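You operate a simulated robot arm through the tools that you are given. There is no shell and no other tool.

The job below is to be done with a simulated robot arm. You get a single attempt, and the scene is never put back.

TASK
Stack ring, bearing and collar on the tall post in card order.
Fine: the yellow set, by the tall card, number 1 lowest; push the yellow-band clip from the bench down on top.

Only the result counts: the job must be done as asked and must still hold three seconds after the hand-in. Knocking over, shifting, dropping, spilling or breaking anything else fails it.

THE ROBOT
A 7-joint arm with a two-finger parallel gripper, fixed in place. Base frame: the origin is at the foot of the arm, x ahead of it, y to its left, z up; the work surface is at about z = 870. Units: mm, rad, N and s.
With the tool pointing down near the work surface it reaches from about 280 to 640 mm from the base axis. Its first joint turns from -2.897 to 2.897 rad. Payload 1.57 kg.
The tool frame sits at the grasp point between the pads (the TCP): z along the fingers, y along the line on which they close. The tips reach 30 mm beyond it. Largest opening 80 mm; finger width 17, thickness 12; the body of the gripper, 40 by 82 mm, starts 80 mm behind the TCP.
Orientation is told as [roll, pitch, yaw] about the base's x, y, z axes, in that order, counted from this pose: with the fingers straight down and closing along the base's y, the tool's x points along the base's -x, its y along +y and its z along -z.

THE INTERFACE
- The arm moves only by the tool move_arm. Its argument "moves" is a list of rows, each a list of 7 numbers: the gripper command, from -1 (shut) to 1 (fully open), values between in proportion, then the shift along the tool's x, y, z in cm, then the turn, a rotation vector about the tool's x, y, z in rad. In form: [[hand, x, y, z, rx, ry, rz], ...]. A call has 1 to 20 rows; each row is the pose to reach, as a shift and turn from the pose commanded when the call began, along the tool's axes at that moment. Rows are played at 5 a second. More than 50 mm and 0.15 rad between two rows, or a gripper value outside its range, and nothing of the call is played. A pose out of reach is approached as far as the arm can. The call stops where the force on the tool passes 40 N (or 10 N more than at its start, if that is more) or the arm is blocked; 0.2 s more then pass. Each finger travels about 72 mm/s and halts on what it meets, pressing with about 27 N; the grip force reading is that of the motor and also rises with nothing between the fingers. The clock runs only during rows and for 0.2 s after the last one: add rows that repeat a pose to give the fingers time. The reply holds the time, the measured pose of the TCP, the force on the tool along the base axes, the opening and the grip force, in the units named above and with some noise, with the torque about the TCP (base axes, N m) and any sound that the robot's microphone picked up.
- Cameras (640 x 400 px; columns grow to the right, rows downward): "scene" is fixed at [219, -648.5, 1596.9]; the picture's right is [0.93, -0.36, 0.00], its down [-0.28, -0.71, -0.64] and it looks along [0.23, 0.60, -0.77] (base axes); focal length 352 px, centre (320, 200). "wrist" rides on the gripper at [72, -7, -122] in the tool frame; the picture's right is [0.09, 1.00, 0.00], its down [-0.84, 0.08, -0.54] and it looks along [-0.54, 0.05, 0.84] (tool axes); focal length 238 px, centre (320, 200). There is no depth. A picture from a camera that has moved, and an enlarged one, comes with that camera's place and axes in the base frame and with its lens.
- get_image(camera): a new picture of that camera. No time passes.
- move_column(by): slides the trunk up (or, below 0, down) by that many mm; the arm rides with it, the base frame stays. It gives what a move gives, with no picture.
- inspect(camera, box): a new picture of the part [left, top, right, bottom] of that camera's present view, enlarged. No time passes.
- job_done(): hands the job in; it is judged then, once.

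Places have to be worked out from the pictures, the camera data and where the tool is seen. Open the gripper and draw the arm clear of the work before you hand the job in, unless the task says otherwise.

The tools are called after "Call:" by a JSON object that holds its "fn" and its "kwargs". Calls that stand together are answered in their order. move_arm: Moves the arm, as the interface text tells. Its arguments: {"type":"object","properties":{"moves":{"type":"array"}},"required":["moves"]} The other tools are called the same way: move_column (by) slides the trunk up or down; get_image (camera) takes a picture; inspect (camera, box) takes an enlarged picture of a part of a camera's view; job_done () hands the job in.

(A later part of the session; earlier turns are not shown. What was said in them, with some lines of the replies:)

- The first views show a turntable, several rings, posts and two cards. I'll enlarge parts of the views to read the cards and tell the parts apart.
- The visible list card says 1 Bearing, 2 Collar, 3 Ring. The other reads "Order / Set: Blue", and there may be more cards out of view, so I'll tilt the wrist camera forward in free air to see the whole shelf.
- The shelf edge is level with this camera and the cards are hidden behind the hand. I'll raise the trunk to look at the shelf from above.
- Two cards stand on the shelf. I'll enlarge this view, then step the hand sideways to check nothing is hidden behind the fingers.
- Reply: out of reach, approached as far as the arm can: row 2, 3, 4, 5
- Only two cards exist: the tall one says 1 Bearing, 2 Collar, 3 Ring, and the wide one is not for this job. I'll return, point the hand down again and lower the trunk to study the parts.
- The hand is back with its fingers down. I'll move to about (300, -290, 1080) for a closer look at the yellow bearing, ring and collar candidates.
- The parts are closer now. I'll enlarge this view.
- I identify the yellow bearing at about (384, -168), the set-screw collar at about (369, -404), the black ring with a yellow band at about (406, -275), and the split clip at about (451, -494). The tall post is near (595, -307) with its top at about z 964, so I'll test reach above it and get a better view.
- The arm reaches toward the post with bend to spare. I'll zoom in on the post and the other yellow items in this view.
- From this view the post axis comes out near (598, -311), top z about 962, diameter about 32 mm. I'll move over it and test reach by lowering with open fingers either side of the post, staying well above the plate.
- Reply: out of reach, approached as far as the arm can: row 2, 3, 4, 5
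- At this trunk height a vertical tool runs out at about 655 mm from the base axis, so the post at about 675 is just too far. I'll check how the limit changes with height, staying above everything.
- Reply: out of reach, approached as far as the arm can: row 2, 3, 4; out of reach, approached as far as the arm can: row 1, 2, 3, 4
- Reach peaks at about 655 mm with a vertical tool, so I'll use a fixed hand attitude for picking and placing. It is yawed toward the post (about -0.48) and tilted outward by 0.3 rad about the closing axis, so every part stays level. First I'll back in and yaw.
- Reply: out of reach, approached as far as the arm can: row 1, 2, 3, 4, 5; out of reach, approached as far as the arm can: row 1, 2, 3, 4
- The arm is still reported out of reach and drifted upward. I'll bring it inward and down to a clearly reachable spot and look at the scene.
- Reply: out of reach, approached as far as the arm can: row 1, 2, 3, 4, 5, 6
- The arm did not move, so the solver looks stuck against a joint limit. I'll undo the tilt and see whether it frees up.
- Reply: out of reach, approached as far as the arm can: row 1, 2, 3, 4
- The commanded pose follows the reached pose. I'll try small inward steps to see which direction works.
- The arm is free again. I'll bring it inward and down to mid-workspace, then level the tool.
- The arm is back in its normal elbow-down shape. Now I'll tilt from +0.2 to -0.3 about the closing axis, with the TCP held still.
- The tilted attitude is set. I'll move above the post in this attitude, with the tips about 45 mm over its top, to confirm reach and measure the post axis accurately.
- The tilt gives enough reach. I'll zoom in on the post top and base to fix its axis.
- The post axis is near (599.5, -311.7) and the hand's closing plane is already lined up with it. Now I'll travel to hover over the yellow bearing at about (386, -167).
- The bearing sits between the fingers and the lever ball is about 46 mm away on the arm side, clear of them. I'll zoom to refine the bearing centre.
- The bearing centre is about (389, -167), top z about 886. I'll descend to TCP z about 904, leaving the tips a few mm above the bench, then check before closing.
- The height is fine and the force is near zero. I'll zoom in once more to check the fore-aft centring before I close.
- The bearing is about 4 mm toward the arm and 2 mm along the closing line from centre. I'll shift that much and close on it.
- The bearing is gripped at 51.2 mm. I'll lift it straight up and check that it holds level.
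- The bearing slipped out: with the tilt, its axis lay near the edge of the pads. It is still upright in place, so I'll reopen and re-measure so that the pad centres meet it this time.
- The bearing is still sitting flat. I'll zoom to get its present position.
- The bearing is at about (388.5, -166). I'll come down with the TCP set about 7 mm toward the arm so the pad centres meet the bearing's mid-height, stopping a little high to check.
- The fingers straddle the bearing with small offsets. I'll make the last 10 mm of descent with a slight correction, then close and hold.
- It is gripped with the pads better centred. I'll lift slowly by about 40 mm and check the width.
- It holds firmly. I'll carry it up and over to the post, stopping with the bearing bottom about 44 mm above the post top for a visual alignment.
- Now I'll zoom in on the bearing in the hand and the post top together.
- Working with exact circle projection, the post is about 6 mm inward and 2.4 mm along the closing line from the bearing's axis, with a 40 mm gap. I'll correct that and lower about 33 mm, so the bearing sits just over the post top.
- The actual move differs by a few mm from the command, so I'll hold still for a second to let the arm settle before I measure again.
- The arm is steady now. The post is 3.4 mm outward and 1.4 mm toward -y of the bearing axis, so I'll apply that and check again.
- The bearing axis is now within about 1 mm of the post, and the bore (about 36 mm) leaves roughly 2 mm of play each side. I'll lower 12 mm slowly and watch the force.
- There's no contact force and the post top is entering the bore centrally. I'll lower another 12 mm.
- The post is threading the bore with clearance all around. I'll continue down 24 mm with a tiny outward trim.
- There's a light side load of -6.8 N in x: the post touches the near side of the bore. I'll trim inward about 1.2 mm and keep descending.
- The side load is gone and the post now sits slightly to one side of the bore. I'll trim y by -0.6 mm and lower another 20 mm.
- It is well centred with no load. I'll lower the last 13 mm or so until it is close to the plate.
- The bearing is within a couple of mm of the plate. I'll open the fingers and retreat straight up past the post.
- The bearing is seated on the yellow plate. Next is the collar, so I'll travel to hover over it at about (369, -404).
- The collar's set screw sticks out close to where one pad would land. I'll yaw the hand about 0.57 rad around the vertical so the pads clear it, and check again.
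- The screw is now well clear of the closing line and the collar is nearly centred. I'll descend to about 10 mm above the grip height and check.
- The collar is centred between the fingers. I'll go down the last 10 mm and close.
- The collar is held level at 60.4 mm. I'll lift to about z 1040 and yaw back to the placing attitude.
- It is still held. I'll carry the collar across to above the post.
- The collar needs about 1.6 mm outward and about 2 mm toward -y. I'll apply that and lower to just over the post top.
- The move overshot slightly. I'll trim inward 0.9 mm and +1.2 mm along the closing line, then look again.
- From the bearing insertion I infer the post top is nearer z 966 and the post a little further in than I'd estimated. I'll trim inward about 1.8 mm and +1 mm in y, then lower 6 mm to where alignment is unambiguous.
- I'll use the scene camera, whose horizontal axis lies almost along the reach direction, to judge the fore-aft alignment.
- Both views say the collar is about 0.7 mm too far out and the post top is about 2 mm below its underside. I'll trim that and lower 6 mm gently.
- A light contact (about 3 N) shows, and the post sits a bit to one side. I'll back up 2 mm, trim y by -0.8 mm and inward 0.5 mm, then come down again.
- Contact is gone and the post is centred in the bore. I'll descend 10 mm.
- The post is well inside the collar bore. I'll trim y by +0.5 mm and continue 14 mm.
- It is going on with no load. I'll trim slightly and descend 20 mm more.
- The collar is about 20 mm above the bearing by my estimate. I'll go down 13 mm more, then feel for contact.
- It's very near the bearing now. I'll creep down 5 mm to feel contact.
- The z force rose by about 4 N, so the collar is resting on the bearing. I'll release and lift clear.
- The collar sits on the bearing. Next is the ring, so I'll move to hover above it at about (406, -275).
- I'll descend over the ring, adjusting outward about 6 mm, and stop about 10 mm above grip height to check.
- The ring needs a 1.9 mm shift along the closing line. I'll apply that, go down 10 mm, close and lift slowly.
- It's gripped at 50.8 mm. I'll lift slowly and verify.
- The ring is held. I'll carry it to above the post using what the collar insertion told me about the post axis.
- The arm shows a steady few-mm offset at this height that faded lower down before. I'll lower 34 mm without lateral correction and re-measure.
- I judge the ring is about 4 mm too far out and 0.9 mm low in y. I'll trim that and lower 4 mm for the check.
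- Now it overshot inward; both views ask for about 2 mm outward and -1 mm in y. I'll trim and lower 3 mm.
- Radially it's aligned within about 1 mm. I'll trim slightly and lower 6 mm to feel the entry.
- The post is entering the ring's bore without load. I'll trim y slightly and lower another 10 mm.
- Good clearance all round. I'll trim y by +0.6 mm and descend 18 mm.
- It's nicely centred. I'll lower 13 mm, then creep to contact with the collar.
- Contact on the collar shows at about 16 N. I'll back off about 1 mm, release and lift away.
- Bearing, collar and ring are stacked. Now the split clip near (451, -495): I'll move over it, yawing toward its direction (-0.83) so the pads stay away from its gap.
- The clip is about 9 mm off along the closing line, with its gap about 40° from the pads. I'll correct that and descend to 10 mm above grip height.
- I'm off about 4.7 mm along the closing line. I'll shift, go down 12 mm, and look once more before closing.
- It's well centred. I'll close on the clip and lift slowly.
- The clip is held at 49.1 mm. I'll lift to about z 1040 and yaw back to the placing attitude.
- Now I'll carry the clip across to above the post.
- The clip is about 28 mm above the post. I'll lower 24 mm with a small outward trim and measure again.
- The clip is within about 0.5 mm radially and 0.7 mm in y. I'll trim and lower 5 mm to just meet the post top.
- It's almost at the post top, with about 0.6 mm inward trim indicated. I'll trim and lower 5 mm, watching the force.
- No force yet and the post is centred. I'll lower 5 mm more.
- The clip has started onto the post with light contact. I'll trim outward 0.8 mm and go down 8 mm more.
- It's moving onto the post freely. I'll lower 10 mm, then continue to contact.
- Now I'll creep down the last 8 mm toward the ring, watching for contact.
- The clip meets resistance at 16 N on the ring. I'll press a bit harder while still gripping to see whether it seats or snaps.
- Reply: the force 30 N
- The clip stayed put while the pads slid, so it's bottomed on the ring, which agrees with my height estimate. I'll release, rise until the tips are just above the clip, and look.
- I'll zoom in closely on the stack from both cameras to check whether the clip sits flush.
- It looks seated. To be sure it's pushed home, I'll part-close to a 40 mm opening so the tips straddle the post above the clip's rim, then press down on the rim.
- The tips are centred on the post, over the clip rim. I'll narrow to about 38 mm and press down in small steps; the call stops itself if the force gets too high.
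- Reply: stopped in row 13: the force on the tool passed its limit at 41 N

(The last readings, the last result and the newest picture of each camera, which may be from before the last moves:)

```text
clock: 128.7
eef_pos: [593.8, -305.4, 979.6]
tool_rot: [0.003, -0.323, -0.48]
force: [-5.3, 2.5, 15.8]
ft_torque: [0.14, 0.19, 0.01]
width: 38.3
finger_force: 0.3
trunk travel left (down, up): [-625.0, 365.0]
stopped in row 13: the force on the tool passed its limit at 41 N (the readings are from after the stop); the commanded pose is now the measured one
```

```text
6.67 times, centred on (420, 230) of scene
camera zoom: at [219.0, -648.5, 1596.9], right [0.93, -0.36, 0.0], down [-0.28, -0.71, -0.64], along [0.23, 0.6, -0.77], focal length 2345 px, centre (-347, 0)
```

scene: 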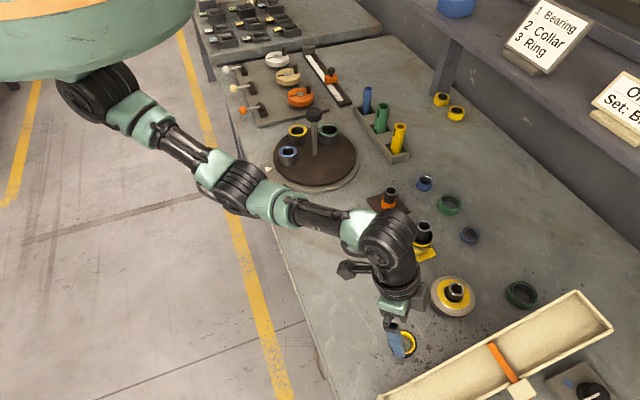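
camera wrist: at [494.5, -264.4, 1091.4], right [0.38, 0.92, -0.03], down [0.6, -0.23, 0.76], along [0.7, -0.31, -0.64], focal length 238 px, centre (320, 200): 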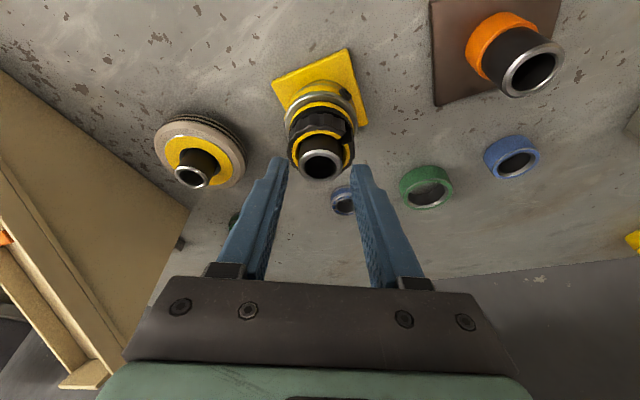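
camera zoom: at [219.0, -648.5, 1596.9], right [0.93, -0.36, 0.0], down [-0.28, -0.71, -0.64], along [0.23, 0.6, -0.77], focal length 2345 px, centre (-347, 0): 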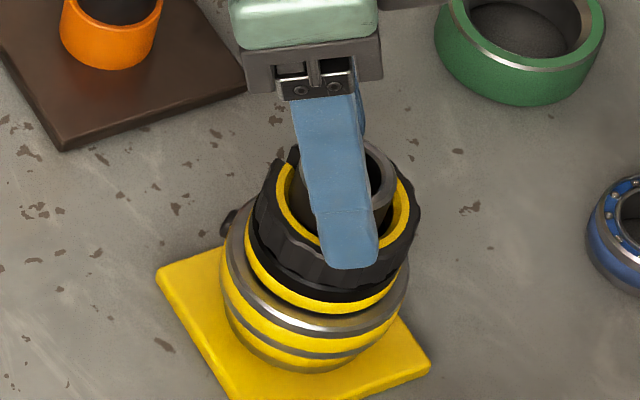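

I pressed to 41 N and the clip did not move, so it is fully home; the tip contact height also matches the stack. I'll rise, open and back away.

Call:
{"fn": "move_arm", "kwargs": {"moves": [[-0.05, -0.16, 0, -0.47, 0, 0, 0], [-0.05, -0.48, 0, -1.42, 0, 0, 0], [1, -0.95, 0, -2.84, 0, 0, 0], [1, -1.6, 0, -4.7, 0, 0, 0], [1, -2.54, 0, -7.6, 0, 0, 0], [1, -3.5, 0, -10.4, 0, 0, 0], [1, -3.5, 0, -10.4, 0, 0, 0]]}}

Call:
{"fn": "get_image", "kwargs": {"camera": "wrist"}}

Call:
{"fn": "inspect", "kwargs": {"camera": "scene", "box": [395, 210, 445, 265]}}

```text
clock: 130.3
eef_pos: [592.6, -306.2, 1086.9]
tool_rot: [0.0, -0.314, -0.481]
force: [-1.0, -0.3, 0.5]
ft_torque: [0.02, 0.0, 0.02]
width: 79.9
finger_force: 0.0
trunk travel left (down, up): [-625.0, 365.0]
```

```text
taken
camera wrist: at [496.2, -264.7, 1180.8], right [0.38, 0.92, -0.03], down [0.59, -0.22, 0.77], along [0.71, -0.31, -0.63], focal length 238 px, centre (320, 200)
```

wrist: 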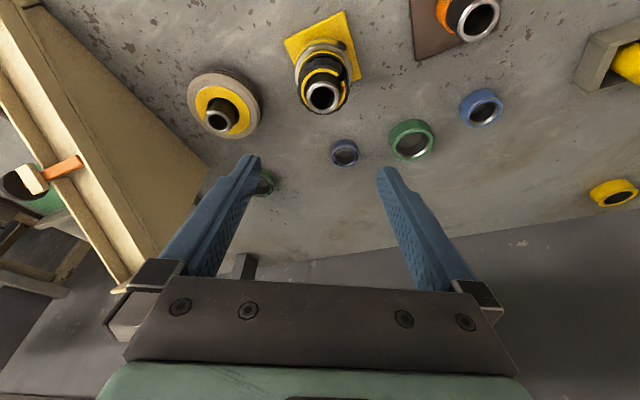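

```text
7.27 times, centred on (420, 238) of scene
camera zoom: at [219.0, -648.5, 1596.9], right [0.93, -0.36, 0.0], down [-0.28, -0.71, -0.64], along [0.23, 0.6, -0.77], focal length 2558 px, centre (-407, -73)
```

zoom: 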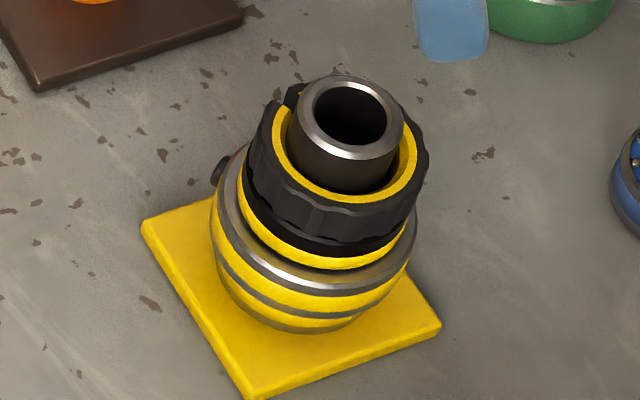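

The stack looks complete. I'll zoom in very close to confirm the clip is flush and level, and check the rest of the bench.

Call:
{"fn": "inspect", "kwargs": {"camera": "scene", "box": [406, 215, 434, 250]}}

Call:
{"fn": "inspect", "kwargs": {"camera": "wrist", "box": [270, 10, 375, 120]}}

Call:
{"fn": "get_image", "kwargs": {"camera": "scene"}}

```text
11.43 times, centred on (420, 232) of scene
camera zoom: at [219.0, -648.5, 1596.9], right [0.93, -0.36, 0.0], down [-0.28, -0.71, -0.64], along [0.23, 0.6, -0.77], focal length 4020 px, centre (-823, -171)
```

zoom: 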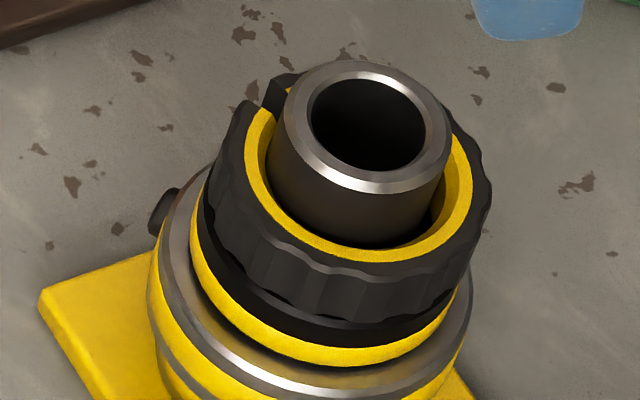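

```text
3.64 times, centred on (322, 65) of wrist
camera zoom: at [496.2, -264.7, 1180.8], right [0.38, 0.92, -0.03], down [0.59, -0.22, 0.77], along [0.71, -0.31, -0.63], focal length 867 px, centre (311, 691)
```

zoom: 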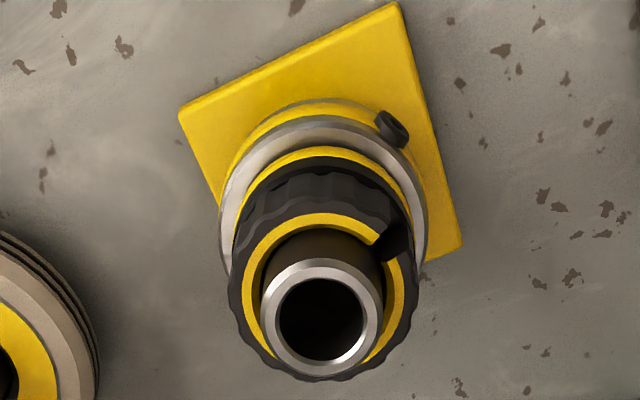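

```text
taken
```

scene: 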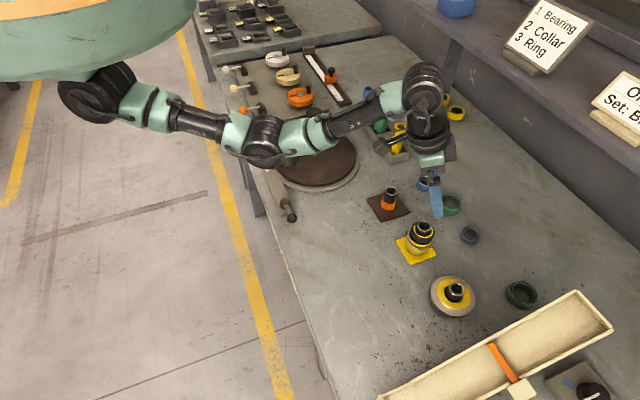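

The clip sits flush on the ring, with collar and bearing below, and everything else looks undisturbed. I'll draw the arm back clear of the work and check once more.

Call:
{"fn": "move_arm", "kwargs": {"moves": [[1, 3.0, 0, -2.5, 0, 0, 0], [1, 6.5, 0, -4.0, 0, 0, 0], [1, 10.0, 0, -5.0, 0, 0, 0], [1, 13.5, 0, -6.0, 0, 0, 0], [1, 17, 0, -7.0, 0, 0, 0], [1, 17, 0, -7.0, 0, 0, 0], [1, 17, 0, -7.0, 0, 0, 0], [1, 17, 0, -7.0, 0, 0, 0]]}}

Call:
{"fn": "get_image", "kwargs": {"camera": "scene"}}

Call:
{"fn": "inspect", "kwargs": {"camera": "scene", "box": [395, 210, 445, 265]}}

```text
clock: 132.1
eef_pos: [428.9, -221.8, 1100.4]
tool_rot: [0.0, -0.315, -0.481]
force: [0.5, -0.4, -0.2]
ft_torque: [0.01, 0.03, -0.02]
width: 79.9
finger_force: 0.0
trunk travel left (down, up): [-625.0, 365.0]
```

```text
taken
```

scene: 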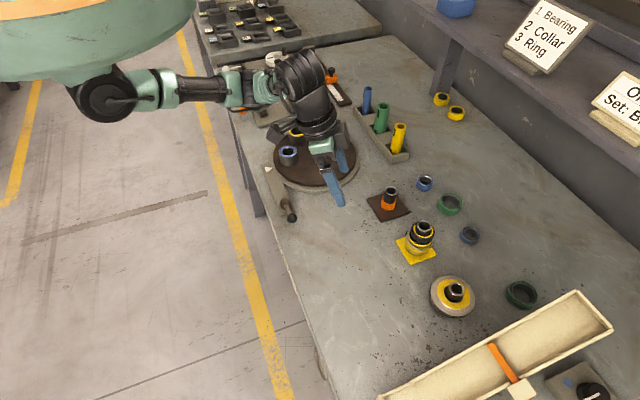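

```text
7.27 times, centred on (420, 238) of scene
camera zoom: at [219.0, -648.5, 1596.9], right [0.93, -0.36, 0.0], down [-0.28, -0.71, -0.64], along [0.23, 0.6, -0.77], focal length 2558 px, centre (-407, -73)
```

zoom: 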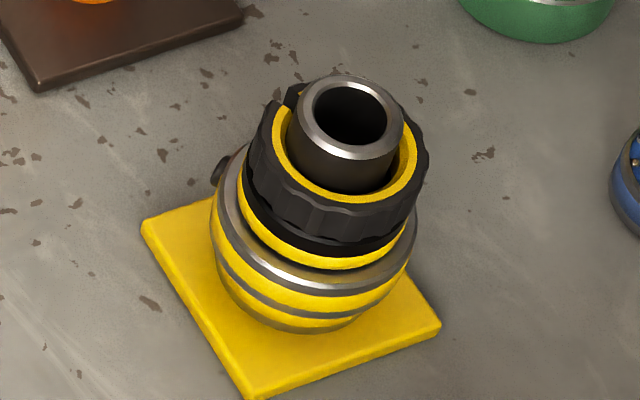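

The stack holds in card order: bearing lowest, then collar, then ring, with the yellow-band clip pressed down on top. The gripper is open and the arm is clear, so I'm handing the job in.

Call:
{"fn": "job_done", "kwargs": {}}

```text
The job is handed in.
```

The yellow set is stacked on the tall post in the tall card's order: bearing lowest, then collar, then ring, with the yellow-band clip pushed down on top. The job is handed in. The hand-in reply gave no verdict, so the result rests on my own checks.

- **Clip:** I pressed it down to 41 N and it did not move any further. The close-up pictures show it flush on the ring.
- **Bearing:** it slipped out of the gripper on the first try and stayed upright on the bench. The second grip held.
- **The rest of the bench:** in the final pictures nothing else looks moved or knocked over. The gripper is open and the arm is drawn back clear of the work.

I went by your instruction for the yellow set and ignored the wide card, which reads "Set: Blue".
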